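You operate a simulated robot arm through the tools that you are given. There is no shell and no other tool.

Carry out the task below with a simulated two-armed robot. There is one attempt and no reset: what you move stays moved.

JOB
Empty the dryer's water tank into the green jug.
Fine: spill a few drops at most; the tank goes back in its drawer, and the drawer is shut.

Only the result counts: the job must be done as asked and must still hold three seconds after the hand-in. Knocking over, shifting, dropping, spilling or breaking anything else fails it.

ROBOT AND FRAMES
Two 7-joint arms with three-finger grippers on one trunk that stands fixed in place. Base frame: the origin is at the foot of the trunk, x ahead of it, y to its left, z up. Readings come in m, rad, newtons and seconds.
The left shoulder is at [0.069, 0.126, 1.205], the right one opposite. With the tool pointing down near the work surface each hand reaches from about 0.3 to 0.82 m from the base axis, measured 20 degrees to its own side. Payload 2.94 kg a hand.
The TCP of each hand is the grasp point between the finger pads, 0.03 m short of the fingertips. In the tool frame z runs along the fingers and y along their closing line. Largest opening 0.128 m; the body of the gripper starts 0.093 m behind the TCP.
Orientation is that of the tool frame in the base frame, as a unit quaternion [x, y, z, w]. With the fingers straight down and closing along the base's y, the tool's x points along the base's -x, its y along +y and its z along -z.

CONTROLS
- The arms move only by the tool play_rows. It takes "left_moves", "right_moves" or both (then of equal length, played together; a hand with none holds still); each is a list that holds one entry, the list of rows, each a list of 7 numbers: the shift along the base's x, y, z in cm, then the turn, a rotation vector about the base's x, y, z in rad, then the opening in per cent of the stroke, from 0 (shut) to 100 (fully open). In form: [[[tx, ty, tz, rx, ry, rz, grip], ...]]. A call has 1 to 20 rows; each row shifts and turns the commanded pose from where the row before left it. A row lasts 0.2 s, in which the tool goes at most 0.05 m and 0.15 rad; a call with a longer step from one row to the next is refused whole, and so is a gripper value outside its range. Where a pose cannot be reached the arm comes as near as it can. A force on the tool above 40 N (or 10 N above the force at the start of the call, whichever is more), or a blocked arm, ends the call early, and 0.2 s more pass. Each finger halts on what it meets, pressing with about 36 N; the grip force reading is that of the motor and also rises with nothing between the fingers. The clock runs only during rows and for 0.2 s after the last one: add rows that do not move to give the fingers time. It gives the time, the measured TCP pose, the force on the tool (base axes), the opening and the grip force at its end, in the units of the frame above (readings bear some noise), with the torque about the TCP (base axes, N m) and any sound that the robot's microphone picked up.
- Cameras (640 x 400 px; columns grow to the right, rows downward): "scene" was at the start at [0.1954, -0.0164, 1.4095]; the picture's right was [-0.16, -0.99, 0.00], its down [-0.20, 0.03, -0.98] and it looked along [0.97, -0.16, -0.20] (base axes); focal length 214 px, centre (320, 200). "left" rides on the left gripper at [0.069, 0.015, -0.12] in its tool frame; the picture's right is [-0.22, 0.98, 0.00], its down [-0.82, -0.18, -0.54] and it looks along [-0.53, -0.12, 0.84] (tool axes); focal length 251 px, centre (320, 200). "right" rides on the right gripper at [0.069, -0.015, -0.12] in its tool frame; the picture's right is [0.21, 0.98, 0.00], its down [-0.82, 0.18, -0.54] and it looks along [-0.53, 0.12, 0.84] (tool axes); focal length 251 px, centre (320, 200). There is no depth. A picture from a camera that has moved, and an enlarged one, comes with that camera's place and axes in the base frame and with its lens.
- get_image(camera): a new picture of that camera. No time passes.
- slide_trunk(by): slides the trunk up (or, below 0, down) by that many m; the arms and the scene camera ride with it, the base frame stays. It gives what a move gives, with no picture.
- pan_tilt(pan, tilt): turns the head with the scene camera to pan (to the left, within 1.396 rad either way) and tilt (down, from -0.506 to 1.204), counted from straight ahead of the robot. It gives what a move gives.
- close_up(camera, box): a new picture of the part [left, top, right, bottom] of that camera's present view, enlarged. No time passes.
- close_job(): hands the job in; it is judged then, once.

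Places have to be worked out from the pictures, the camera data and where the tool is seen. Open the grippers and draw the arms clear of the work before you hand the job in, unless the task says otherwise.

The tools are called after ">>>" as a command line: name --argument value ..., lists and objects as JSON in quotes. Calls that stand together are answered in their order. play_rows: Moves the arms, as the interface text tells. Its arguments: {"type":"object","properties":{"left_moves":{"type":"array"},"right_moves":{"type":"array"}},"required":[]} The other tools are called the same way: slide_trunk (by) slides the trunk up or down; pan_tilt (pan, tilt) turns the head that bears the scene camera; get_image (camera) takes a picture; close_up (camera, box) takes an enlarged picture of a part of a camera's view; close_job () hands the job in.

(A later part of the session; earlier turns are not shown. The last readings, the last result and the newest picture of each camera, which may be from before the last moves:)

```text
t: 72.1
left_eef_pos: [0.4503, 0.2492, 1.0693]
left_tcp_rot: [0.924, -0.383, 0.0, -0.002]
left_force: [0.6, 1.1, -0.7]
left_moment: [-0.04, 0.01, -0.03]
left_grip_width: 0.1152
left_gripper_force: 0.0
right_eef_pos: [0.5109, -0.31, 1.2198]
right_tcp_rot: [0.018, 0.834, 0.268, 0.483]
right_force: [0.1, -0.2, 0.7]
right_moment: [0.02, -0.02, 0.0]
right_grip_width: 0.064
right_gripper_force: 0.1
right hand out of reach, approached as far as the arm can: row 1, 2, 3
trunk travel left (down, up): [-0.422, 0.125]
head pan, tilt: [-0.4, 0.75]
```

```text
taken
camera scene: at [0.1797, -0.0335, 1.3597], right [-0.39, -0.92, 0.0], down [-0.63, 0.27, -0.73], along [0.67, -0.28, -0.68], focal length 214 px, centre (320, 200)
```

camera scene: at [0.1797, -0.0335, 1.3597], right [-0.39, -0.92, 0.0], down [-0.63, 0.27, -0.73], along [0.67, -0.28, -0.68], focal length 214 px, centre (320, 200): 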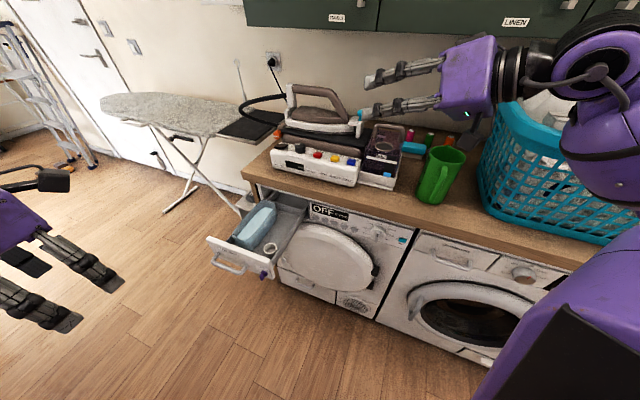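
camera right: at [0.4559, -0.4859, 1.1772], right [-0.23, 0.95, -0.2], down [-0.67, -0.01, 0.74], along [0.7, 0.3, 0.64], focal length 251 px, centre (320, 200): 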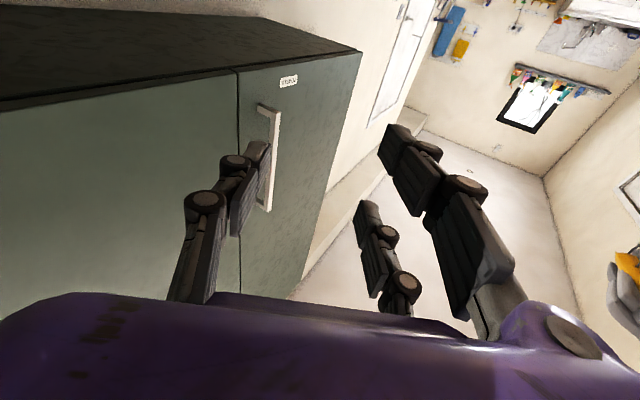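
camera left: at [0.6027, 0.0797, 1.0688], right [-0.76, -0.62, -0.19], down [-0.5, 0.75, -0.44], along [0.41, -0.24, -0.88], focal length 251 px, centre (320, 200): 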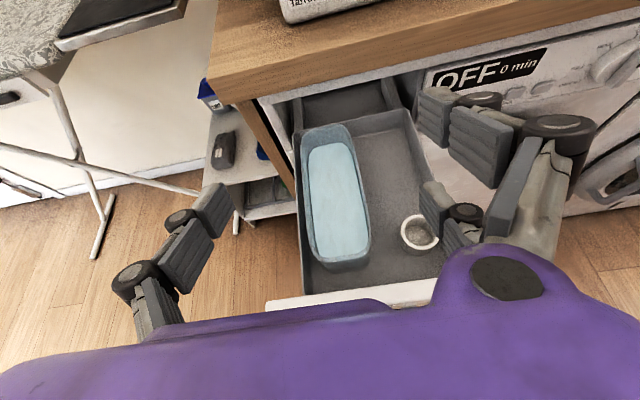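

The head is back exactly at its original pose, so I can compare the basket directly. I'll also keep rolling the wrist in the direction that raised no complaint.

>>> close_up --camera "scene" --box '[370, 210, 580, 340]'

>>> close_up --camera "scene" --box '[380, 110, 480, 215]'

>>> play_rows --right_moves '[[[0, 0, 0, 0.114, 0.06, -0.055, 50], [0, 0, 0, 0.114, 0.06, -0.055, 50], [0, 0, 0, 0.114, 0.06, -0.055, 50], [0, 0, 0, 0.114, 0.06, -0.055, 50], [0, 0, 0, 0.114, 0.06, -0.055, 50], [0, 0, 0, 0.114, 0.06, -0.055, 50], [0, 0, 0, 0.114, 0.06, -0.055, 50], [0, 0, 0, 0.114, 0.06, -0.055, 50], [0, 0, 0, 0.114, 0.06, -0.055, 50], [0, 0, 0, 0.114, 0.06, -0.055, 50], [0, 0, 0, 0, 0, 0, 50]]]'

```text
3.05 times, centred on (475, 275) of scene
camera zoom: at [0.1797, -0.0335, 1.3597], right [-0.39, -0.92, 0.0], down [-0.63, 0.27, -0.73], along [0.67, -0.28, -0.68], focal length 654 px, centre (-152, -29)
```

zoom: 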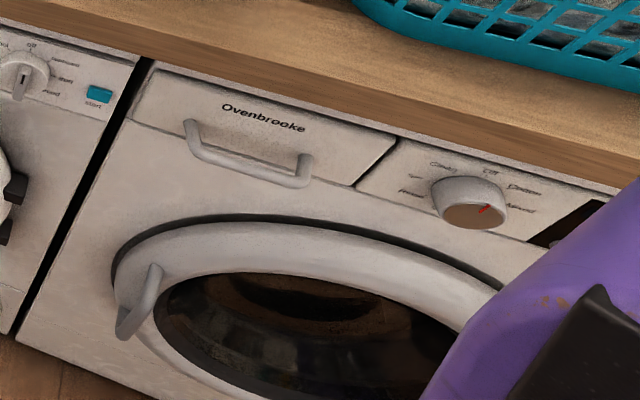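

```text
3.81 times, centred on (430, 162) of scene
camera zoom: at [0.1797, -0.0335, 1.3597], right [-0.39, -0.92, 0.0], down [-0.63, 0.27, -0.73], along [0.67, -0.28, -0.68], focal length 817 px, centre (-99, 343)
```

zoom: 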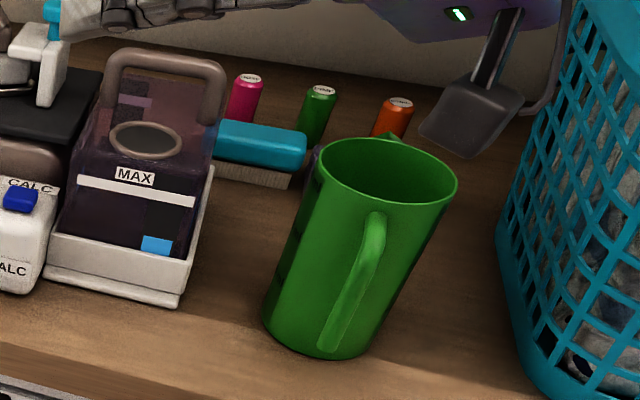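

```text
t: 74.5
left_eef_pos: [0.452, 0.2498, 1.0699]
left_tcp_rot: [0.924, -0.383, 0.0, -0.002]
left_force: [0.3, 0.0, 1.2]
left_moment: [0.01, 0.0, -0.02]
left_grip_width: 0.115
left_gripper_force: 0.0
right_eef_pos: [0.5118, -0.3089, 1.2205]
right_tcp_rot: [0.552, 0.625, 0.516, 0.198]
right_force: [-0.5, 0.2, -0.2]
right_moment: [-0.03, -0.02, 0.04]
right_grip_width: 0.064
right_gripper_force: 0.1
trunk travel left (down, up): [-0.422, 0.125]
head pan, tilt: [-0.4, 0.75]
```

The wrist roll continues freely. The basket shows a shift of at most several millimetres, so I'll give it a wide berth from now on. I'll finish the half-turn roll so the wrist camera sits on top.

>>> play_rows --right_moves '[[[0, 0, 0, 0.12, 0.0632, -0.058, 50], [0, 0, 0, 0.12, 0.0632, -0.058, 50], [0, 0, 0, 0.12, 0.0632, -0.058, 50], [0, 0, 0, 0.12, 0.0632, -0.058, 50], [0, 0, 0, 0.12, 0.0632, -0.058, 50], [0, 0, 0, 0.12, 0.0632, -0.058, 50], [0, 0, 0, 0.12, 0.0632, -0.058, 50], [0, 0, 0, 0.12, 0.0632, -0.058, 50], [0, 0, 0, 0, 0, 0, 50]]]'

>>> get_image --camera "right"

```text
t: 76.5
left_eef_pos: [0.4504, 0.2492, 1.0686]
left_tcp_rot: [0.924, -0.383, -0.001, -0.002]
left_force: [-0.5, -0.4, 0.2]
left_moment: [0.02, -0.01, 0.0]
left_grip_width: 0.1152
left_gripper_force: 0.2
right_eef_pos: [0.5098, -0.3079, 1.2212]
right_tcp_rot: [0.808, 0.213, 0.536, -0.123]
right_force: [-0.1, -0.4, 0.4]
right_moment: [-0.01, 0.02, 0.02]
right_grip_width: 0.064
right_gripper_force: 0.1
trunk travel left (down, up): [-0.422, 0.125]
head pan, tilt: [-0.4, 0.75]
```

```text
taken
camera right: at [0.4278, -0.3311, 1.3295], right [0.54, -0.81, 0.23], down [-0.63, -0.56, -0.54], along [0.56, 0.15, -0.81], focal length 251 px, centre (320, 200)
```

right: 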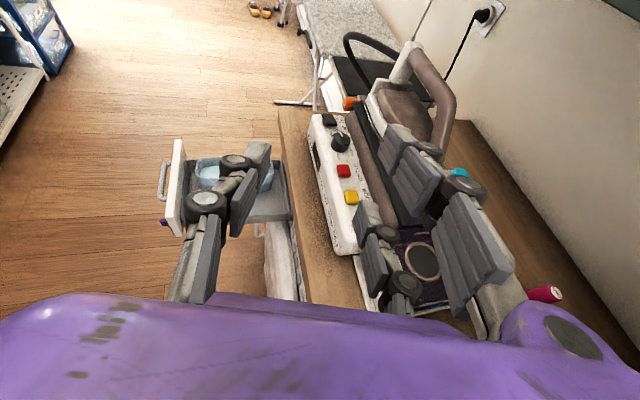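

The roll is fully free and the camera now sits on top. Next I'll test the frontal pour-end pose, swinging the hand to point toward the counter (azimuth about -30°) while holding the wrist clear of the basket.

>>> play_rows --right_moves '[[[0, -1.5, 0.5, 0, 0, -0.126, 50], [0, -2.4, 0.5, 0, 0, -0.126, 50], [0, -2.6, 0.5, 0, 0, -0.126, 50], [0, -2.6, 0, 0, 0, -0.126, 50], [0, -2.6, 0, 0, 0, -0.126, 50], [0, -2.6, 0, 0, 0, -0.126, 50], [0, -2.4, 0, 0, 0, -0.126, 50], [0, -2, 0, 0, 0, -0.126, 50], [0, 0, 0, 0, 0, 0, 50]]]'

>>> get_image --camera "scene"

>>> get_image --camera "right"

```text
t: 78.5
left_eef_pos: [0.4516, 0.25, 1.0692]
left_tcp_rot: [0.924, -0.383, 0.0, -0.002]
left_force: [0.5, -0.7, -0.3]
left_moment: [0.02, 0.02, 0.0]
left_grip_width: 0.1151
left_gripper_force: 0.1
right_eef_pos: [0.5111, -0.4965, 1.2353]
right_tcp_rot: [0.81, -0.204, 0.529, 0.152]
right_force: [0.4, 0.1, 0.8]
right_moment: [0.02, -0.01, 0.01]
right_grip_width: 0.0639
right_gripper_force: 0.1
trunk travel left (down, up): [-0.422, 0.125]
head pan, tilt: [-0.4, 0.75]
```

```text
taken
camera scene: at [0.1795, -0.0335, 1.3597], right [-0.39, -0.92, 0.0], down [-0.63, 0.27, -0.73], along [0.67, -0.28, -0.68], focal length 214 px, centre (320, 200)
```

scene: 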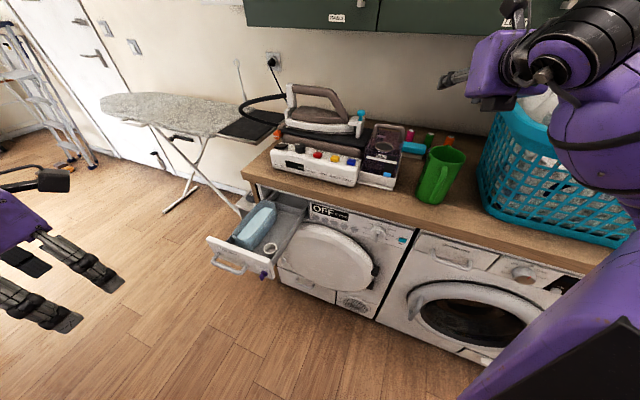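

```text
taken
camera right: at [0.4474, -0.438, 1.3447], right [-0.4, -0.89, 0.23], down [-0.81, 0.23, -0.54], along [0.42, -0.4, -0.81], focal length 251 px, centre (320, 200)
```

right: 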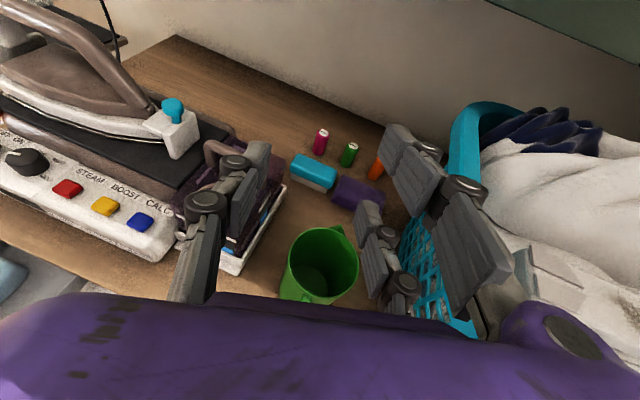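

This pose is reachable without complaint and gives a clear view into the jug. I'll zoom in to fix the jug's position and see the basket's rim.

>>> close_up --camera "right" --box '[250, 200, 410, 310]'

>>> close_up --camera "scene" --box '[400, 20, 640, 220]'

```text
3.64 times, centred on (330, 255) of right
camera zoom: at [0.4474, -0.438, 1.3447], right [-0.4, -0.89, 0.23], down [-0.81, 0.23, -0.54], along [0.42, -0.4, -0.81], focal length 914 px, centre (284, 0)
```

zoom: 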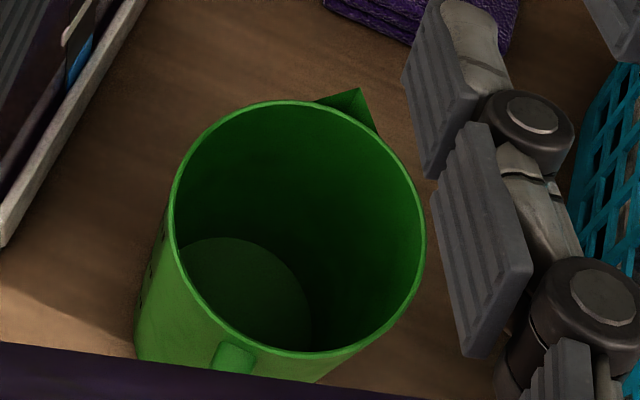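

```text
2.00 times, centred on (520, 120) of scene
camera zoom: at [0.1795, -0.0335, 1.3597], right [-0.39, -0.92, 0.0], down [-0.63, 0.27, -0.73], along [0.67, -0.28, -0.68], focal length 429 px, centre (-80, 360)
```

zoom: 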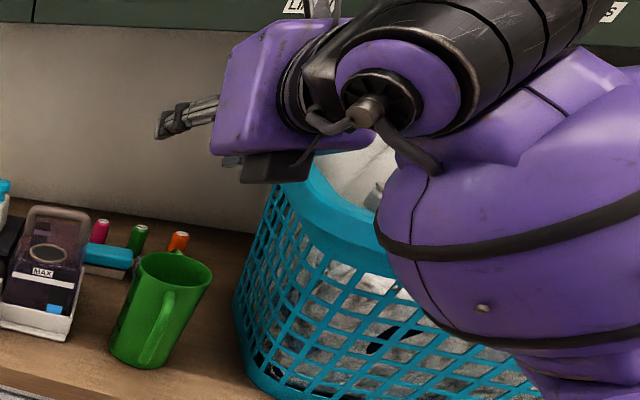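

I now have the jug's rim centre at about (0.515, -0.553, 1.048) with a radius of ~4.4 cm and its handle toward me. I'll test the start-of-pour pose with the tool leaned back 30° and the TCP ~9 cm beyond the jug.

>>> play_rows --right_moves '[[[1.6, -2.0, -0.5, 0.0646, 0.1118, 0, 50], [1.6, -2.0, -0.5, 0.0646, 0.1118, 0, 50], [1.6, -2.0, -0.5, 0.0646, 0.1118, 0, 50], [1.7, -2.0, -1, 0.0646, 0.1118, 0, 50], [1.7, -2.2, -1, 0.0646, 0.1118, 0, 50], [0, 0, 0, 0, 0, 0, 50]]]'

>>> get_image --camera "scene"

>>> get_image --camera "right"

```text
t: 79.9
left_eef_pos: [0.4505, 0.2482, 1.0685]
left_tcp_rot: [0.924, -0.382, -0.001, -0.002]
left_force: [-1.5, -0.1, -0.2]
left_moment: [0.03, 0.02, -0.01]
left_grip_width: 0.1152
left_gripper_force: 0.1
right_eef_pos: [0.5925, -0.5991, 1.1996]
right_tcp_rot: [0.937, -0.235, 0.248, 0.071]
right_force: [-1.0, 0.4, -0.7]
right_moment: [0.04, 0.0, -0.01]
right_grip_width: 0.0641
right_gripper_force: 0.1
trunk travel left (down, up): [-0.422, 0.125]
head pan, tilt: [-0.4, 0.75]
```

```text
taken
camera scene: at [0.18, -0.0348, 1.3596], right [-0.39, -0.92, 0.0], down [-0.63, 0.27, -0.73], along [0.67, -0.28, -0.68], focal length 214 px, centre (320, 200)
```

scene: 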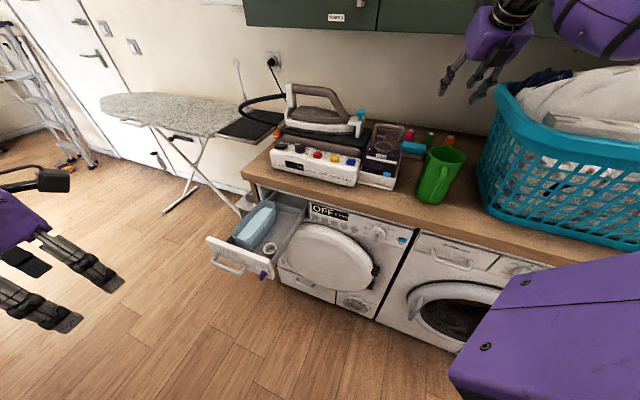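

```text
taken
camera right: at [0.6015, -0.5825, 1.3358], right [-0.3, -0.95, 0.12], down [-0.95, 0.31, 0.06], along [-0.1, -0.1, -0.99], focal length 251 px, centre (320, 200)
```

right: 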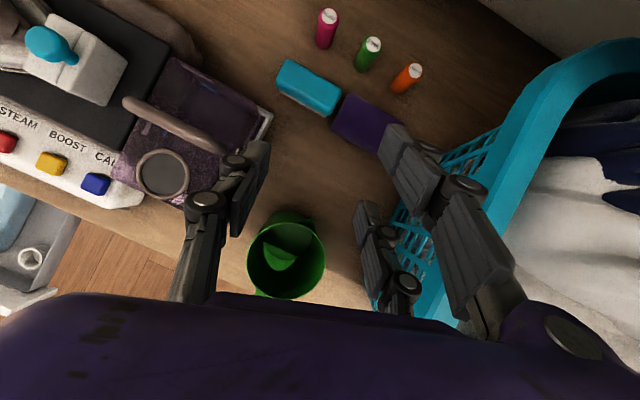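

The start-of-pour pose is also reachable. Now I'll test the whole tilt with the empty hand, pitching 100° from here and finishing with the TCP above the jug.

>>> play_rows --right_moves '[[[-0.5, 0.3, 0.3, -0.0623, -0.108, 0, 50], [-0.5, 0.3, 0.3, -0.0623, -0.108, 0, 50], [-0.5, 0.3, 0.3, -0.0623, -0.108, 0, 50], [-0.5, 0.3, 0.3, -0.0623, -0.108, 0, 50], [-0.5, 0.3, 0.3, -0.0623, -0.108, 0, 50], [-0.5, 0.3, 0.3, -0.0623, -0.108, 0, 50], [-0.6, 0.4, 0.2, -0.0623, -0.108, 0, 50], [-0.6, 0.4, 0, -0.0623, -0.108, 0, 50], [-0.6, 0.4, 0, -0.0623, -0.108, 0, 50], [-0.6, 0.4, 0, -0.0623, -0.108, 0, 50], [-0.6, 0.4, 0, -0.0623, -0.108, 0, 50], [-0.6, 0.4, 0, -0.0623, -0.108, 0, 50], [-0.6, 0.3, 0, -0.0623, -0.108, 0, 50], [-0.6, 0.3, 0, -0.0623, -0.108, 0, 50], [0, 0, 0, 0, 0, 0, 50]]]'

>>> get_image --camera "scene"

>>> get_image --camera "right"

```text
t: 83.1
left_eef_pos: [0.4502, 0.2489, 1.0681]
left_tcp_rot: [0.924, -0.383, -0.001, -0.002]
left_force: [-0.2, 0.2, 0.2]
left_moment: [0.01, -0.04, 0.02]
left_grip_width: 0.1152
left_gripper_force: 0.0
right_eef_pos: [0.5025, -0.5639, 1.2282]
right_tcp_rot: [0.427, -0.123, 0.862, 0.244]
right_force: [-0.6, 0.0, -0.9]
right_moment: [0.01, 0.0, 0.0]
right_grip_width: 0.0641
right_gripper_force: 0.1
right hand out of reach, approached as far as the arm can: row 9
trunk travel left (down, up): [-0.422, 0.125]
head pan, tilt: [-0.4, 0.75]
```

```text
taken
camera scene: at [0.1797, -0.0334, 1.3597], right [-0.39, -0.92, 0.0], down [-0.63, 0.27, -0.73], along [0.67, -0.28, -0.68], focal length 214 px, centre (320, 200)
```

scene: 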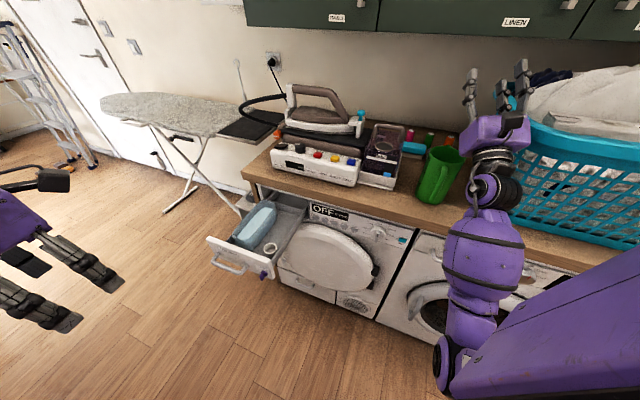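

```text
taken
camera right: at [0.3924, -0.478, 1.2099], right [-0.62, -0.76, 0.17], down [-0.04, -0.19, -0.98], along [0.78, -0.62, 0.09], focal length 251 px, centre (320, 200)
```

right: 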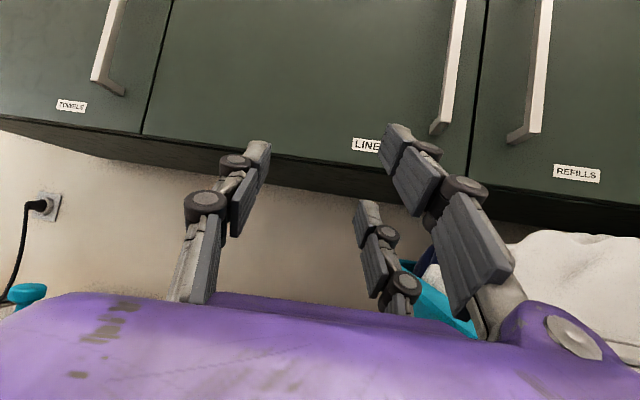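

The full tilt works; only one row near horizontal was marginal, so I'll take that part in small steps. Now I'll dry-run the carry path backwards at a 25° lean, from the jug, out in front of the counter, to above the tub.

>>> play_rows --right_moves '[[[0.2, 0.1, 0.2, 0.0655, 0.1134, 0, 60], [0.2, 0.1, 0.2, 0.0655, 0.1134, 0, 60], [0.3, -0.2, 0, 0.0655, 0.1134, 0, 60], [0.3, -0.2, 0, 0.0655, 0.1134, 0, 60], [0.4, -0.2, 0, 0.0655, 0.1134, 0, 60], [0.4, -0.2, 0, 0.0655, 0.1134, 0, 60], [0.5, -0.3, 0, 0.0655, 0.1134, 0, 60], [0.6, -0.3, 0, 0.0655, 0.1134, 0, 60], [0.6, -0.3, 0, 0.0655, 0.1134, 0, 60], [0.6, -0.3, 0, 0.0655, 0.1134, 0, 60], [0.6, -0.3, 0, 0.0655, 0.1134, 0, 60], [0.6, -0.3, 0, 0.0655, 0.1134, 0, 60], [0.6, -0.3, 0, 0.0655, 0.1134, 0, 60], [0.6, -0.3, 0, 0.0655, 0.1134, 0, 60], [0, 0, 0, 0, 0, 0, 60]]]'

>>> play_rows --right_moves '[[[-1.0, 1.0, 0, 0, 0, 0, 60], [-1.8, 1.8, 0, 0, 0, 0, 60], [-1.8, 1.8, 0, 0, 0, 0, 60], [-1.8, 1.8, 0, 0, 0, -0.04, 60], [-1.8, 1.8, -0.5, 0, 0, -0.04, 60], [-1.8, 1.8, -1, 0, 0, -0.04, 60], [-1.0, 2.2, -2, 0, 0, -0.04, 60], [0, 2.5, -2, 0, 0, -0.04, 60], [1.0, 2.5, -2, 0, 0, -0.04, 60], [1.8, 2.0, -2, 0, 0, 0, 60], [0, 0, 0, 0, 0, 0, 60]]]'

>>> get_image --camera "scene"

```text
t: 86.3
left_eef_pos: [0.4508, 0.2484, 1.07]
left_tcp_rot: [0.924, -0.383, 0.0, -0.002]
left_force: [0.1, -0.7, -0.3]
left_moment: [-0.06, 0.03, 0.0]
left_grip_width: 0.1154
left_gripper_force: 0.1
right_eef_pos: [0.5652, -0.5945, 1.2331]
right_tcp_rot: [0.95, -0.249, 0.18, 0.062]
right_force: [0.0, 0.0, -0.3]
right_moment: [0.0, -0.01, 0.02]
right_grip_width: 0.0768
right_gripper_force: 0.1
trunk travel left (down, up): [-0.422, 0.125]
head pan, tilt: [-0.4, 0.75]
```

```text
t: 88.7
left_eef_pos: [0.4511, 0.2488, 1.0692]
left_tcp_rot: [0.924, -0.383, 0.0, -0.002]
left_force: [0.5, -0.9, -0.2]
left_moment: [0.02, 0.01, -0.02]
left_grip_width: 0.1153
left_gripper_force: 0.1
right_eef_pos: [0.4867, -0.403, 1.1371]
right_tcp_rot: [0.913, -0.36, 0.172, 0.083]
right_force: [0.1, -0.6, 0.5]
right_moment: [0.03, -0.01, 0.04]
right_grip_width: 0.0768
right_gripper_force: 0.1
trunk travel left (down, up): [-0.422, 0.125]
head pan, tilt: [-0.4, 0.75]
```

```text
taken
camera scene: at [0.1795, -0.0343, 1.3597], right [-0.39, -0.92, 0.0], down [-0.63, 0.27, -0.73], along [0.67, -0.28, -0.68], focal length 214 px, centre (320, 200)
```

scene: 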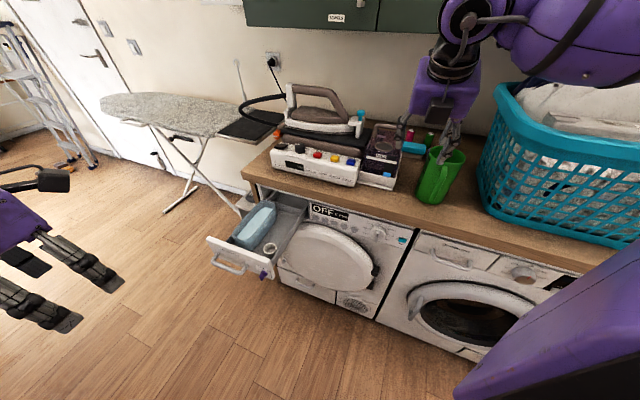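

No complaints on that stretch. I'll continue the dry run from here to above the tub.

>>> play_rows --right_moves '[[[0.8, 2.2, -0.5, 0, 0, 0, 80], [1.2, 2.9, -1, 0, 0, 0, 80], [1.5, 2.9, -1.1, 0, 0, 0, 80], [1.7, 2.9, -1.1, 0, 0, 0, 80], [1.7, 2.9, -1.1, 0, 0, 0, 80], [1.7, 2.9, -1.1, 0, 0, 0, 80], [1.7, 2.9, -1.1, 0, 0, 0, 80], [1.7, 2.9, -1.1, 0, 0, 0, 80], [1.7, 2.9, -1.1, 0, 0, 0, 80], [1.7, 2.9, -1.1, 0, 0, 0, 80], [1.7, 2.9, -1.1, 0, 0, 0, 80], [2.0, 2.9, -1.1, 0, 0, 0, 80], [2.0, 2.9, -1.1, 0, 0, 0, 80], [0, 0, 0, 0, 0, 0, 80]]]'

>>> get_image --camera "scene"

>>> get_image --camera "right"

```text
t: 91.7
left_eef_pos: [0.4518, 0.2486, 1.0685]
left_tcp_rot: [0.924, -0.383, 0.0, -0.002]
left_force: [0.1, -0.9, -0.6]
left_moment: [0.01, 0.02, -0.01]
left_grip_width: 0.1152
left_gripper_force: 0.1
right_eef_pos: [0.5995, -0.1975, 1.0557]
right_tcp_rot: [0.913, -0.361, 0.172, 0.084]
right_force: [-0.3, 0.2, 0.1]
right_moment: [0.0, -0.02, -0.01]
right_grip_width: 0.1025
right_gripper_force: 0.0
right hand out of reach, approached as far as the arm can: row 8, 9, 10, 11, 12, 13
trunk travel left (down, up): [-0.422, 0.125]
head pan, tilt: [-0.4, 0.75]
```

```text
taken
camera scene: at [0.1798, -0.0334, 1.3597], right [-0.39, -0.92, 0.0], down [-0.63, 0.27, -0.73], along [0.67, -0.28, -0.68], focal length 214 px, centre (320, 200)
```

scene: 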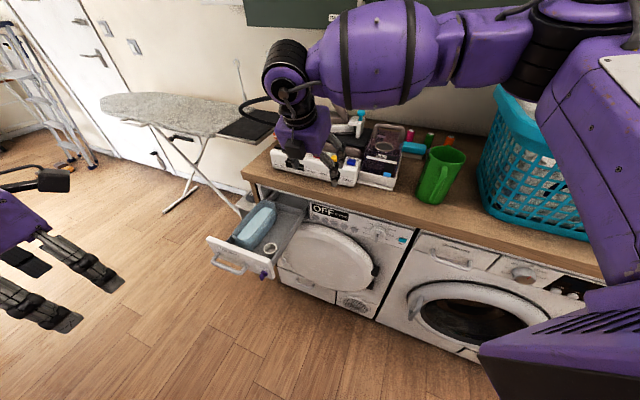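

```text
taken
camera right: at [0.6265, -0.1948, 1.191], right [-0.52, -0.84, 0.11], down [-0.82, 0.54, 0.2], along [-0.23, 0.01, -0.97], focal length 251 px, centre (320, 200)
```

right: 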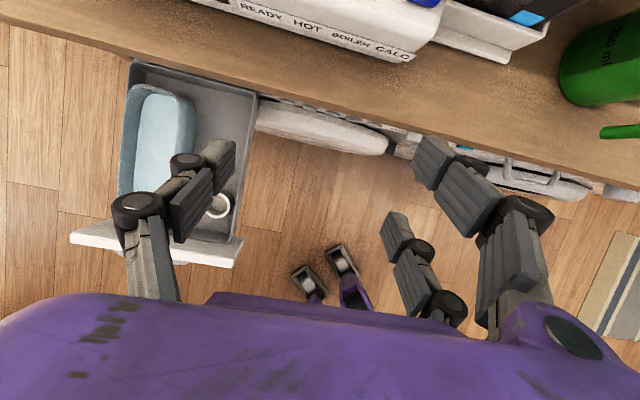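

The inward approach stalls with the elbow high, though the outward path worked with the elbow low. I'll try entering with the tool pitched toward horizontal (elbow low), which the empty tub can also use on the way back, and straighten it above the tub.

>>> play_rows --right_moves '[[[-1, -1, 1, -0.0972, -0.0972, 0, 80], [-1, -1, 1, -0.0972, -0.0972, 0, 80], [-1, -1, 1, -0.0972, -0.0972, 0, 80], [-1, -1, 1, -0.0972, -0.0972, 0, 80], [-1, -1, 0, -0.0972, -0.0972, 0, 80], [0, 0, 0, -0.0972, -0.0972, 0, 80], [0, 0, 0, -0.0972, -0.0972, 0, 80], [0, 0, 0, -0.0972, -0.0972, 0, 80], [0, 0, 0, 0, 0, 0, 80]]]'

>>> get_image --camera "scene"

```text
t: 93.7
left_eef_pos: [0.4513, 0.249, 1.0691]
left_tcp_rot: [0.924, -0.383, 0.0, -0.002]
left_force: [-0.8, -0.2, -0.7]
left_moment: [0.0, 0.0, 0.04]
left_grip_width: 0.1151
left_gripper_force: 0.0
right_eef_pos: [0.5694, -0.3107, 1.1178]
right_tcp_rot: [0.685, -0.273, 0.618, 0.274]
right_force: [-0.1, 0.8, -0.1]
right_moment: [0.0, 0.01, -0.02]
right_grip_width: 0.1025
right_gripper_force: 0.1
right hand out of reach, approached as far as the arm can: row 6, 7, 8
trunk travel left (down, up): [-0.422, 0.125]
head pan, tilt: [-0.4, 0.75]
```

```text
taken
camera scene: at [0.1793, -0.0329, 1.3598], right [-0.39, -0.92, 0.0], down [-0.63, 0.26, -0.73], along [0.67, -0.28, -0.68], focal length 214 px, centre (320, 200)
```

scene: 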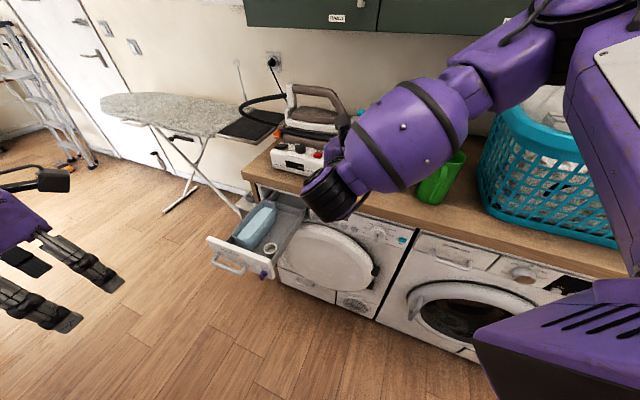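

The elbow stays high this way, so I'll undo it, back off, and use the sideways tilt that worked before to enter over the tub.

>>> play_rows --right_moves '[[[-1.5, 1, 0.5, 0.0972, 0.0972, 0, 80], [-1.5, 0.5, 0.5, 0.0972, 0.0972, 0, 80], [-1.5, 0, 0.5, 0.0972, 0.0972, 0, 80], [-1.5, 0, 0, 0.0972, 0.0972, 0, 80], [-1.5, 0, 0, 0.0972, 0.0972, 0, 80], [-1.5, 0, 0, 0.0972, 0.0972, 0, 80], [-1.5, 0, 0, 0.0972, 0.0972, 0, 80], [-1.5, 0, 0, 0.0972, 0.0972, 0, 80], [0, 0, 0, 0.0926, -0.0926, 0, 80], [0, 0, 0, 0.0926, -0.0926, 0, 80], [0, 0, 0, 0.0926, -0.0926, 0, 80], [0, 0, 0, 0.0926, -0.0926, 0, 80], [0, 0, 0, 0.0926, -0.0926, 0, 80], [0, 0, 0, 0.0926, -0.0926, 0, 80], [0, 0, 0, 0, 0, 0, 80]]]'

>>> get_image --camera "scene"

```text
t: 96.9
left_eef_pos: [0.4518, 0.2485, 1.0688]
left_tcp_rot: [0.924, -0.383, 0.0, -0.002]
left_force: [-0.4, 0.1, 0.7]
left_moment: [0.04, 0.03, 0.03]
left_grip_width: 0.1151
left_gripper_force: 0.1
right_eef_pos: [0.4497, -0.3049, 1.1318]
right_tcp_rot: [0.826, -0.413, 0.302, -0.238]
right_force: [-0.3, -1.3, 0.2]
right_moment: [0.05, 0.0, 0.02]
right_grip_width: 0.1024
right_gripper_force: 0.1
right hand out of reach, approached as far as the arm can: row 14
trunk travel left (down, up): [-0.422, 0.125]
head pan, tilt: [-0.4, 0.75]
```

```text
taken
camera scene: at [0.1832, -0.0309, 1.3612], right [-0.34, -0.94, 0.0], down [-0.63, 0.23, -0.74], along [0.7, -0.26, -0.67], focal length 214 px, centre (320, 200)
```

scene: 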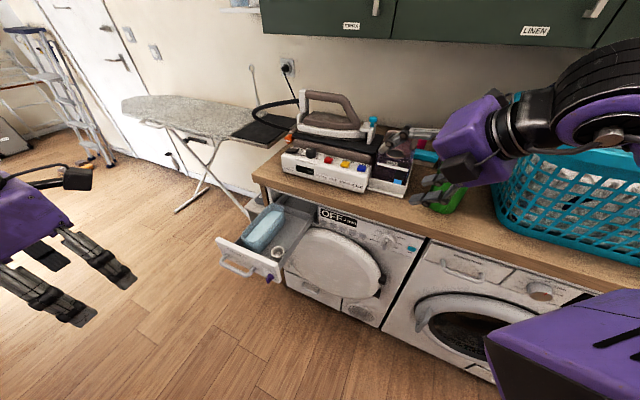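

I'll yaw so the tool points along the counter (-u) as in the earlier successful entry, then advance toward the tub.

>>> play_rows --right_moves '[[[0, -0.5, 0, 0, 0, 0.14, 80], [0, -0.5, 0, 0, 0, 0.14, 80], [0, -0.5, 0, 0, 0, 0.14, 80], [0, 0, 0, 0, 0, 0.14, 80], [1.5, 1.5, -0.5, 0, 0, 0, 80], [2.2, 2.2, -1.2, 0, 0, 0, 80], [2.2, 2.2, -1.2, 0, 0, 0, 80], [2.2, 2.2, -1.2, 0, 0, 0, 80], [2.2, 2.2, -1.2, 0, 0, 0, 80], [0, 0, 0, 0, 0, 0, 80]]]'

>>> get_image --camera "scene"

```text
t: 99.1
left_eef_pos: [0.4508, 0.2479, 1.07]
left_tcp_rot: [0.924, -0.383, 0.001, -0.003]
left_force: [-0.5, -0.5, 0.2]
left_moment: [0.04, 0.0, 0.0]
left_grip_width: 0.1155
left_gripper_force: 0.1
right_eef_pos: [0.552, -0.219, 1.0822]
right_tcp_rot: [0.908, -0.169, 0.224, -0.311]
right_force: [-0.4, -0.5, 0.4]
right_moment: [0.05, 0.0, 0.01]
right_grip_width: 0.1028
right_gripper_force: 0.1
trunk travel left (down, up): [-0.422, 0.125]
head pan, tilt: [-0.4, 0.75]
```

```text
taken
camera scene: at [0.1792, -0.035, 1.3597], right [-0.39, -0.92, 0.0], down [-0.63, 0.27, -0.73], along [0.67, -0.28, -0.68], focal length 214 px, centre (320, 200)
```

scene: 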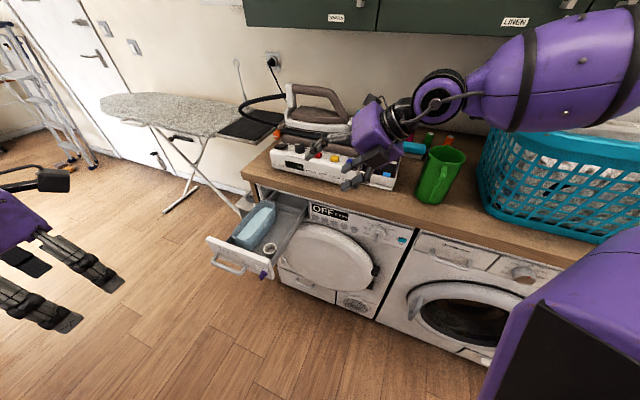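

No complaints. I'll continue along to the tub and straighten the tool above it.

>>> play_rows --right_moves '[[[1.75, 2.3, -1.0, 0, 0, 0, 80], [1.75, 2.3, -1.0, 0, 0, 0, 80], [1.75, 2.3, -1.0, 0, 0, 0, 80], [1.75, 2.3, -1.0, 0, 0, 0, 80], [1.75, 2.3, -1.0, 0, 0, 0, 80], [1.75, 2.3, -1.0, 0, 0, 0, 80], [1.5, 2.2, -1.0, 0, 0, 0, 80], [0.7, 0.7, 0, -0.0926, 0.0926, 0, 80], [0.7, 0.7, 0, -0.0926, 0.0926, 0, 80], [0.7, 0.7, 0, -0.0926, 0.0926, 0, 80], [0.7, 0.7, 0, -0.0926, 0.0926, 0, 80], [0.8, 0.8, 0, -0.0926, 0.0926, 0, 80], [0.8, 0.8, 0, -0.0926, 0.0926, 0, 80], [0, 0, 0, 0, 0, 0, 80]]]'

>>> get_image --camera "right"

>>> get_image --camera "scene"

```text
t: 102.1
left_eef_pos: [0.4509, 0.2489, 1.0704]
left_tcp_rot: [0.924, -0.383, 0.0, -0.002]
left_force: [-0.1, 0.7, 0.3]
left_moment: [0.04, 0.02, -0.02]
left_grip_width: 0.1153
left_gripper_force: 0.0
right_eef_pos: [0.6646, -0.1506, 1.095]
right_tcp_rot: [0.97, -0.178, 0.1, -0.129]
right_force: [0.2, 0.0, 0.4]
right_moment: [-0.03, 0.02, -0.01]
right_grip_width: 0.1025
right_gripper_force: 0.1
right hand out of reach, approached as far as the arm can: row 8, 9, 10, 11, 12, 13
trunk travel left (down, up): [-0.422, 0.125]
head pan, tilt: [-0.4, 0.75]
```

```text
taken
camera right: at [0.7038, -0.188, 1.2213], right [-0.12, -0.96, -0.25], down [-0.94, 0.03, 0.34], along [-0.32, 0.27, -0.91], focal length 251 px, centre (320, 200)
```

right: 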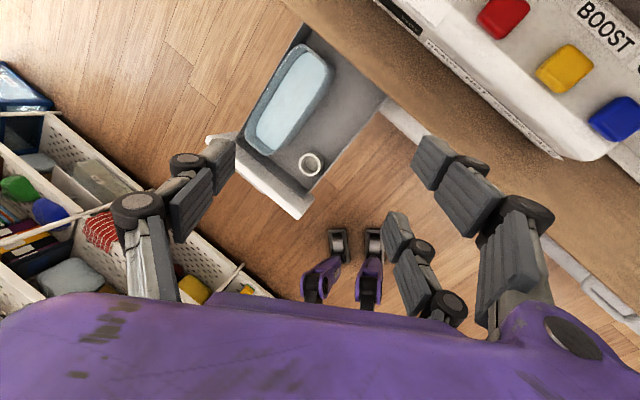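

```text
taken
camera scene: at [0.1795, -0.0334, 1.3597], right [-0.39, -0.92, 0.0], down [-0.63, 0.27, -0.73], along [0.67, -0.28, -0.68], focal length 214 px, centre (320, 200)
```

scene: 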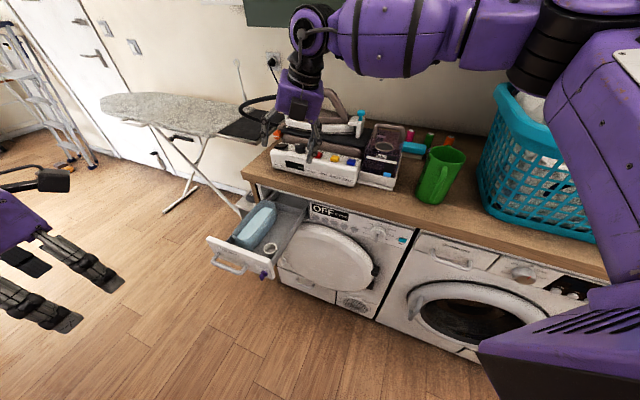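

The elbow flipped high again on straightening. I'll retreat along the counter while pitching the tool nearly horizontal (pointing along -u), which should drop the elbow as it did for the left arm, and check.

>>> play_rows --right_moves '[[[-1.5, -1.2, 0, 0.0926, -0.0926, 0, 80], [-2, -1.8, 0, 0.0926, -0.0926, 0, 80], [-2.2, -2, 0, 0.0926, -0.0926, 0, 80], [-2.2, -2, 0, 0.0926, -0.0926, 0, 80], [-2.2, -2, 0, 0.0926, -0.0926, 0, 80], [-2.2, -2, 0, 0.0926, -0.0926, 0, 80], [-2.2, -2, -0.5, 0.0926, -0.0926, 0, 80], [-2.2, -2, -0.5, 0.0926, -0.0926, 0, 80], [-2, -2, -0.5, 0, 0, 0, 80], [0, 0, 0, 0, 0, 0, 80]]]'

>>> get_image --camera "scene"

```text
t: 104.3
left_eef_pos: [0.4517, 0.2494, 1.0684]
left_tcp_rot: [0.924, -0.383, 0.0, -0.002]
left_force: [0.2, -0.3, 0.4]
left_moment: [0.03, -0.01, 0.01]
left_grip_width: 0.1151
left_gripper_force: 0.1
right_eef_pos: [0.4754, -0.3215, 1.0781]
right_tcp_rot: [0.758, -0.143, 0.366, -0.52]
right_force: [0.8, -0.5, -0.6]
right_moment: [-0.01, -0.02, 0.03]
right_grip_width: 0.1025
right_gripper_force: 0.0
trunk travel left (down, up): [-0.422, 0.125]
head pan, tilt: [-0.4, 0.75]
```

```text
taken
camera scene: at [0.1729, -0.0516, 1.3649], right [-0.59, -0.81, 0.0], down [-0.51, 0.37, -0.77], along [0.62, -0.46, -0.64], focal length 214 px, centre (320, 200)
```

scene: 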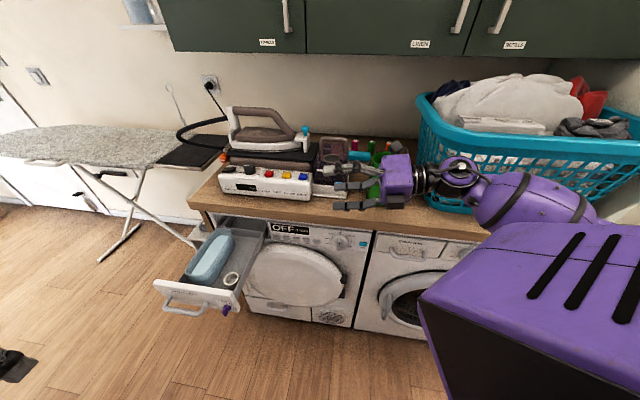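

The elbow has dropped now. I'll advance with the tool nearly horizontal to the tub and then pitch down.

>>> play_rows --right_moves '[[[1.5, 1.6, -0.3, 0, 0, 0, 80], [2.2, 2.4, -0.3, 0, 0, 0, 80], [2.2, 2.4, -0.3, 0, 0, 0, 80], [2.2, 2.4, -0.3, 0, 0, 0, 80], [2.2, 2.4, -0.3, 0, 0, 0, 80], [2.2, 2.4, -0.3, 0, 0, 0, 80], [2.2, 2.4, -0.3, 0, 0, 0, 80], [2.2, 2.4, -0.3, 0, 0, 0, 80], [2.2, 2.4, -0.3, 0, 0, 0, 80], [0, 0, 0, 0, 0, 0, 80]]]'

>>> pan_tilt --pan -0.4 --tilt 0.6

>>> get_image --camera "scene"

```text
t: 106.5
left_eef_pos: [0.4512, 0.2498, 1.0687]
left_tcp_rot: [0.924, -0.382, 0.0, -0.002]
left_force: [0.4, 0.0, -0.4]
left_moment: [-0.01, 0.0, -0.01]
left_grip_width: 0.1152
left_gripper_force: 0.0
right_eef_pos: [0.6677, -0.1172, 1.0494]
right_tcp_rot: [0.759, -0.144, 0.367, -0.519]
right_force: [-0.2, -0.5, 0.1]
right_moment: [-0.03, 0.02, 0.0]
right_grip_width: 0.1025
right_gripper_force: 0.0
trunk travel left (down, up): [-0.422, 0.125]
head pan, tilt: [-0.4, 0.75]
```

```text
t: 107.2
left_eef_pos: [0.4507, 0.2502, 1.0684]
left_tcp_rot: [0.924, -0.382, -0.001, -0.002]
left_force: [0.7, 0.2, -0.4]
left_moment: [-0.01, -0.01, -0.01]
left_grip_width: 0.1155
left_gripper_force: 0.2
right_eef_pos: [0.6691, -0.1163, 1.0507]
right_tcp_rot: [0.758, -0.143, 0.366, -0.52]
right_force: [0.6, 0.1, -0.1]
right_moment: [-0.01, 0.01, 0.01]
right_grip_width: 0.102
right_gripper_force: 0.0
trunk travel left (down, up): [-0.422, 0.125]
head pan, tilt: [-0.4, 0.6]
```

```text
taken
camera scene: at [0.185, -0.0356, 1.3725], right [-0.39, -0.92, 0.0], down [-0.52, 0.22, -0.82], along [0.76, -0.32, -0.57], focal length 214 px, centre (320, 200)
```

scene: 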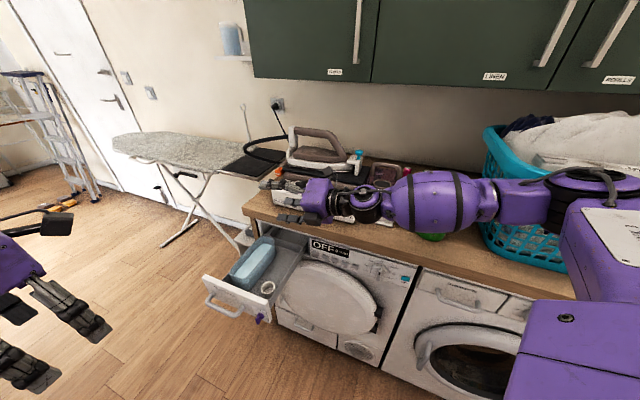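

The arm is stretched out low in front of the counter. Now I'll pitch down to vertical while moving over the tub.

>>> play_rows --right_moves '[[[0.5, 1.0, -0.2, -0.089, 0.089, 0, 80], [0.5, 1.0, -0.2, -0.089, 0.089, 0, 80], [0.5, 1.0, -0.2, -0.089, 0.089, 0, 80], [0.5, 1.0, -0.2, -0.089, 0.089, 0, 80], [0.5, 1.0, -0.2, -0.089, 0.089, 0, 80], [0.5, 1.0, -0.2, -0.089, 0.089, 0, 80], [0.5, 1.0, -0.2, -0.089, 0.089, 0, 80], [0.5, 1.0, -0.2, -0.089, 0.089, 0, 80], [0.5, 1.0, -0.2, -0.089, 0.089, 0, 80], [0.5, 1.0, -0.2, -0.089, 0.089, 0, 80], [0, 0.5, 0, -0.07, 0.07, 0, 80], [0, 0, 0, 0, 0, 0, 80]]]'

>>> get_image --camera "scene"

>>> get_image --camera "right"

```text
t: 109.8
left_eef_pos: [0.4516, 0.2485, 1.0693]
left_tcp_rot: [0.924, -0.383, 0.0, -0.002]
left_force: [0.3, 0.2, -0.3]
left_moment: [0.0, 0.01, -0.02]
left_grip_width: 0.1152
left_gripper_force: 0.0
right_eef_pos: [0.7066, -0.005, 1.035]
right_tcp_rot: [0.981, -0.176, 0.032, -0.079]
right_force: [-0.2, 0.0, -0.4]
right_moment: [0.01, -0.02, -0.05]
right_grip_width: 0.1027
right_gripper_force: 0.0
right hand out of reach, approached as far as the arm can: row 5, 6
trunk travel left (down, up): [-0.422, 0.125]
head pan, tilt: [-0.4, 0.6]
```

```text
taken
camera scene: at [0.1847, -0.0357, 1.3726], right [-0.39, -0.92, 0.0], down [-0.52, 0.22, -0.83], along [0.76, -0.32, -0.56], focal length 214 px, centre (320, 200)
```

scene: 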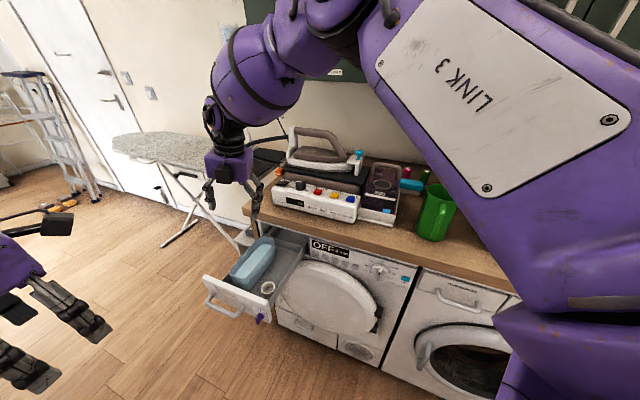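

```text
taken
camera right: at [0.7656, -0.0304, 1.1568], right [-0.13, -0.98, -0.15], down [-0.88, 0.04, 0.48], along [-0.46, 0.2, -0.87], focal length 251 px, centre (320, 200)
```

right: 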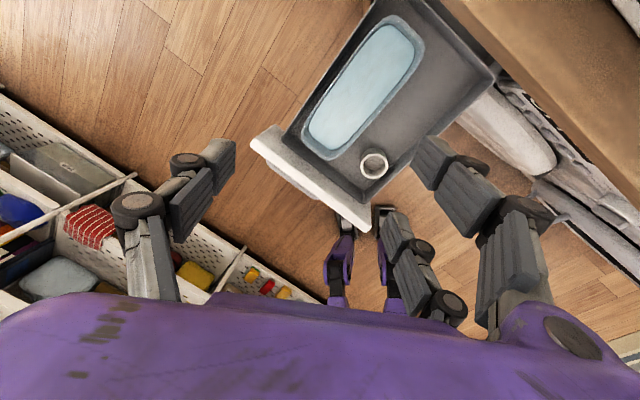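

The right hand is over the tub again with the camera on the far side. I'll correct the yaw to align with the tub's axis, level it, and apply a ~22° lean toward the front, then check.

>>> play_rows --right_moves '[[[0, 0, 0, -0.072, 0.045, 0, 80], [0, 0, 0, -0.072, 0.045, 0, 80], [0, 0, 0, 0, 0, -0.143, 80], [0, 0, 0, 0, 0, -0.143, 80], [0, 0, 0, 0, 0, -0.143, 80], [0.3, 0, -0.5, -0.09, -0.09, 0, 80], [0.3, 0, -0.5, -0.09, -0.09, 0, 80], [0.3, 0, -0.5, -0.09, -0.09, 0, 80], [0, 0, 0, 0, 0, 0, 80]]]'

>>> get_image --camera "right"

```text
t: 111.8
left_eef_pos: [0.4514, 0.2488, 1.0696]
left_tcp_rot: [0.924, -0.382, -0.001, -0.002]
left_force: [0.4, -0.1, -0.6]
left_moment: [0.02, 0.0, -0.01]
left_grip_width: 0.1153
left_gripper_force: 0.0
right_eef_pos: [0.7167, -0.0064, 1.0192]
right_tcp_rot: [0.908, -0.375, 0.176, 0.072]
right_force: [-0.8, 0.4, -0.7]
right_moment: [0.06, 0.02, 0.0]
right_grip_width: 0.1023
right_gripper_force: 0.1
trunk travel left (down, up): [-0.422, 0.125]
head pan, tilt: [-0.4, 0.6]
```

```text
taken
camera right: at [0.7399, -0.0079, 1.155], right [-0.55, -0.83, 0.08], down [-0.81, 0.55, 0.19], along [-0.21, 0.04, -0.98], focal length 251 px, centre (320, 200)
```

right: 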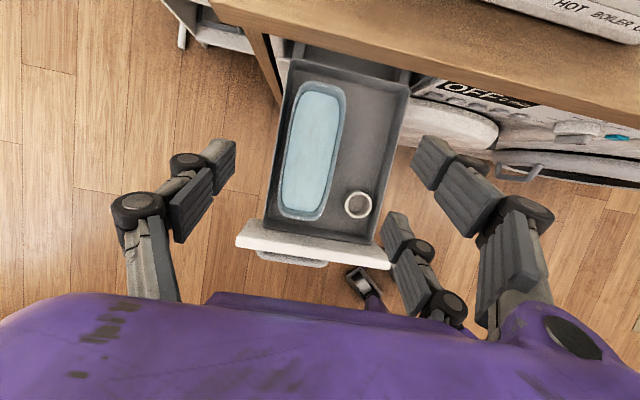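

The hand is aligned and leaned without complaint, and the camera looks straight down on the tub. I'll zoom for a precise grasp point.

>>> close_up --camera "right" --box '[220, 50, 430, 270]'

```text
1.82 times, centred on (325, 160) of right
camera zoom: at [0.7399, -0.0079, 1.155], right [-0.55, -0.83, 0.08], down [-0.81, 0.55, 0.19], along [-0.21, 0.04, -0.98], focal length 457 px, centre (311, 273)
```

zoom: 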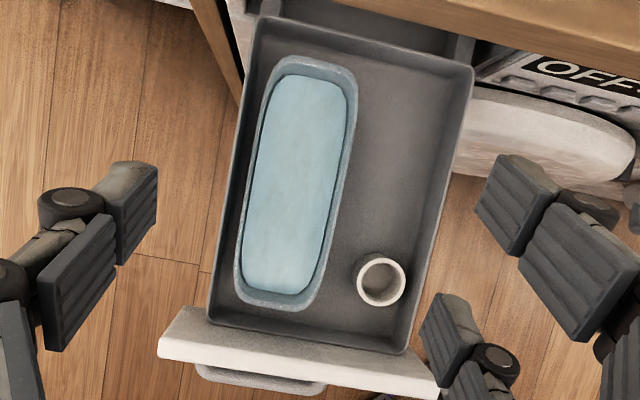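

The rim is at z≈0.81, and the gap to the left tray wall is only ~9 mm, so I'll grip at the rim first, draw the tub right a little, then regrip deeper. Before that I'll dry-run the outward carry with the real grasp orientation (lean ~15°), watching for reach warnings.

>>> play_rows --right_moves '[[[0, 0, 0, 0.086, 0.086, 0, 60], [-0.8, -1.2, 0.3, 0, 0, 0, 60], [-1.4, -2.2, 0.6, 0, 0, 0, 60], [-1.6, -2.3, 0.6, 0, 0, 0, 60], [-1.6, -2.3, 0.8, 0, 0, 0, 60], [-1.6, -2.3, 1.0, 0, 0, 0, 60], [-1.6, -2.3, 1.0, 0, 0, 0, 60], [-1.8, -2.2, 1.2, 0, 0, 0, 60], [-1.8, -2.2, 1.2, 0, 0, 0, 60], [0, 0, 0, 0, 0, 0, 60]]]'

>>> play_rows --right_moves '[[[-1.8, -2.2, 1.2, 0, 0, 0, 60], [-1.9, -2.1, 1.2, 0, 0, 0, 60], [-2.0, -2.1, 1.2, 0, 0, 0, 60], [-2.0, -2.1, 1.2, 0, 0, 0, 60], [-2.0, -2.1, 1.2, 0, 0, 0, 60], [-2.0, -2.1, 1.0, 0, 0, 0, 60], [-1.9, -2.1, 0.8, 0, 0, 0, 60], [-1.0, -2.2, 0.5, 0, 0, 0, 60], [0, 0, 0, 0, 0, 0, 60]]]'

>>> get_image --camera "scene"

```text
t: 114.0
left_eef_pos: [0.4507, 0.2488, 1.0685]
left_tcp_rot: [0.924, -0.383, 0.0, -0.002]
left_force: [-0.3, 0.0, 0.0]
left_moment: [-0.03, 0.0, -0.01]
left_grip_width: 0.1151
left_gripper_force: 0.0
right_eef_pos: [0.5929, -0.1734, 1.0905]
right_tcp_rot: [0.917, -0.378, 0.119, 0.051]
right_force: [0.2, 0.2, 0.2]
right_moment: [0.0, -0.02, -0.02]
right_grip_width: 0.0768
right_gripper_force: 0.1
trunk travel left (down, up): [-0.422, 0.125]
head pan, tilt: [-0.4, 0.6]
```

```text
t: 116.0
left_eef_pos: [0.452, 0.2489, 1.0693]
left_tcp_rot: [0.924, -0.382, 0.0, -0.002]
left_force: [0.4, 0.3, -0.6]
left_moment: [-0.01, 0.01, 0.02]
left_grip_width: 0.1152
left_gripper_force: 0.1
right_eef_pos: [0.4434, -0.3457, 1.1695]
right_tcp_rot: [0.917, -0.378, 0.12, 0.05]
right_force: [0.4, -0.5, 0.5]
right_moment: [0.01, 0.02, 0.01]
right_grip_width: 0.0769
right_gripper_force: 0.0
trunk travel left (down, up): [-0.422, 0.125]
head pan, tilt: [-0.4, 0.6]
```

```text
taken
camera scene: at [0.1857, -0.0352, 1.3724], right [-0.39, -0.92, 0.0], down [-0.52, 0.22, -0.82], along [0.76, -0.32, -0.57], focal length 214 px, centre (320, 200)
```

scene: 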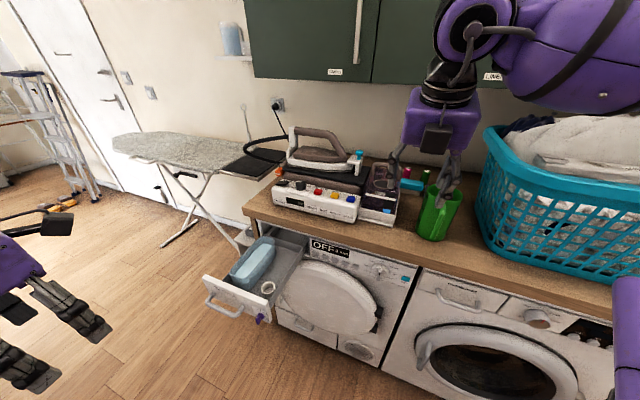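

No warnings at all on the way out. Now the approach over the jug to the start-of-pour pose, still empty.

>>> play_rows --right_moves '[[[0.8, -1.2, 0.4, 0, 0, 0.02, 60], [1.4, -2.2, 0.5, 0, 0, 0.022, 60], [1.4, -2.2, 0.5, 0, 0, 0.022, 60], [1.4, -2.2, 0.4, 0, 0, 0.022, 60], [1.4, -2.2, 0.4, 0, 0, 0.022, 60], [1.4, -2.2, 0.3, 0, 0, 0.022, 60], [1.4, -2.2, 0.2, 0, 0, 0.022, 60], [1.4, -2.2, 0, 0, 0, 0.022, 60], [1.4, -2.2, 0, 0, 0, 0.022, 60], [1.4, -2.2, 0, 0, 0, 0.022, 60], [1.4, -2.2, 0, 0, 0, 0.022, 60], [1.0, -1.6, 0, 0, 0, 0.022, 60], [0, 0, 0, 0, 0, 0, 60]]]'

>>> get_image --camera "right"

>>> get_image --camera "scene"

```text
t: 118.8
left_eef_pos: [0.4511, 0.249, 1.0694]
left_tcp_rot: [0.924, -0.383, -0.001, -0.002]
left_force: [-0.3, -0.2, 1.6]
left_moment: [0.03, -0.01, 0.01]
left_grip_width: 0.115
left_gripper_force: 0.1
right_eef_pos: [0.6057, -0.5933, 1.197]
right_tcp_rot: [0.958, -0.254, 0.126, 0.034]
right_force: [0.9, 0.6, -0.3]
right_moment: [0.01, 0.0, -0.03]
right_grip_width: 0.0766
right_gripper_force: 0.1
trunk travel left (down, up): [-0.422, 0.125]
head pan, tilt: [-0.4, 0.6]
```

```text
taken
camera right: at [0.6442, -0.5971, 1.3294], right [-0.31, -0.95, 0.06], down [-0.9, 0.31, 0.31], along [-0.31, 0.04, -0.95], focal length 251 px, centre (320, 200)
```

right: 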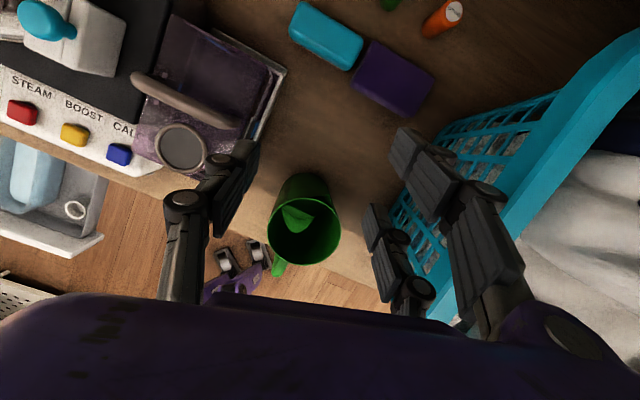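

```text
taken
camera scene: at [0.1847, -0.0356, 1.3726], right [-0.39, -0.92, 0.0], down [-0.52, 0.22, -0.83], along [0.76, -0.32, -0.56], focal length 214 px, centre (320, 200)
```

scene: 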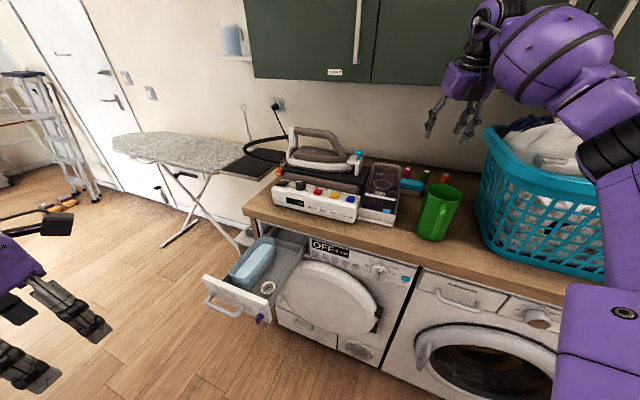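

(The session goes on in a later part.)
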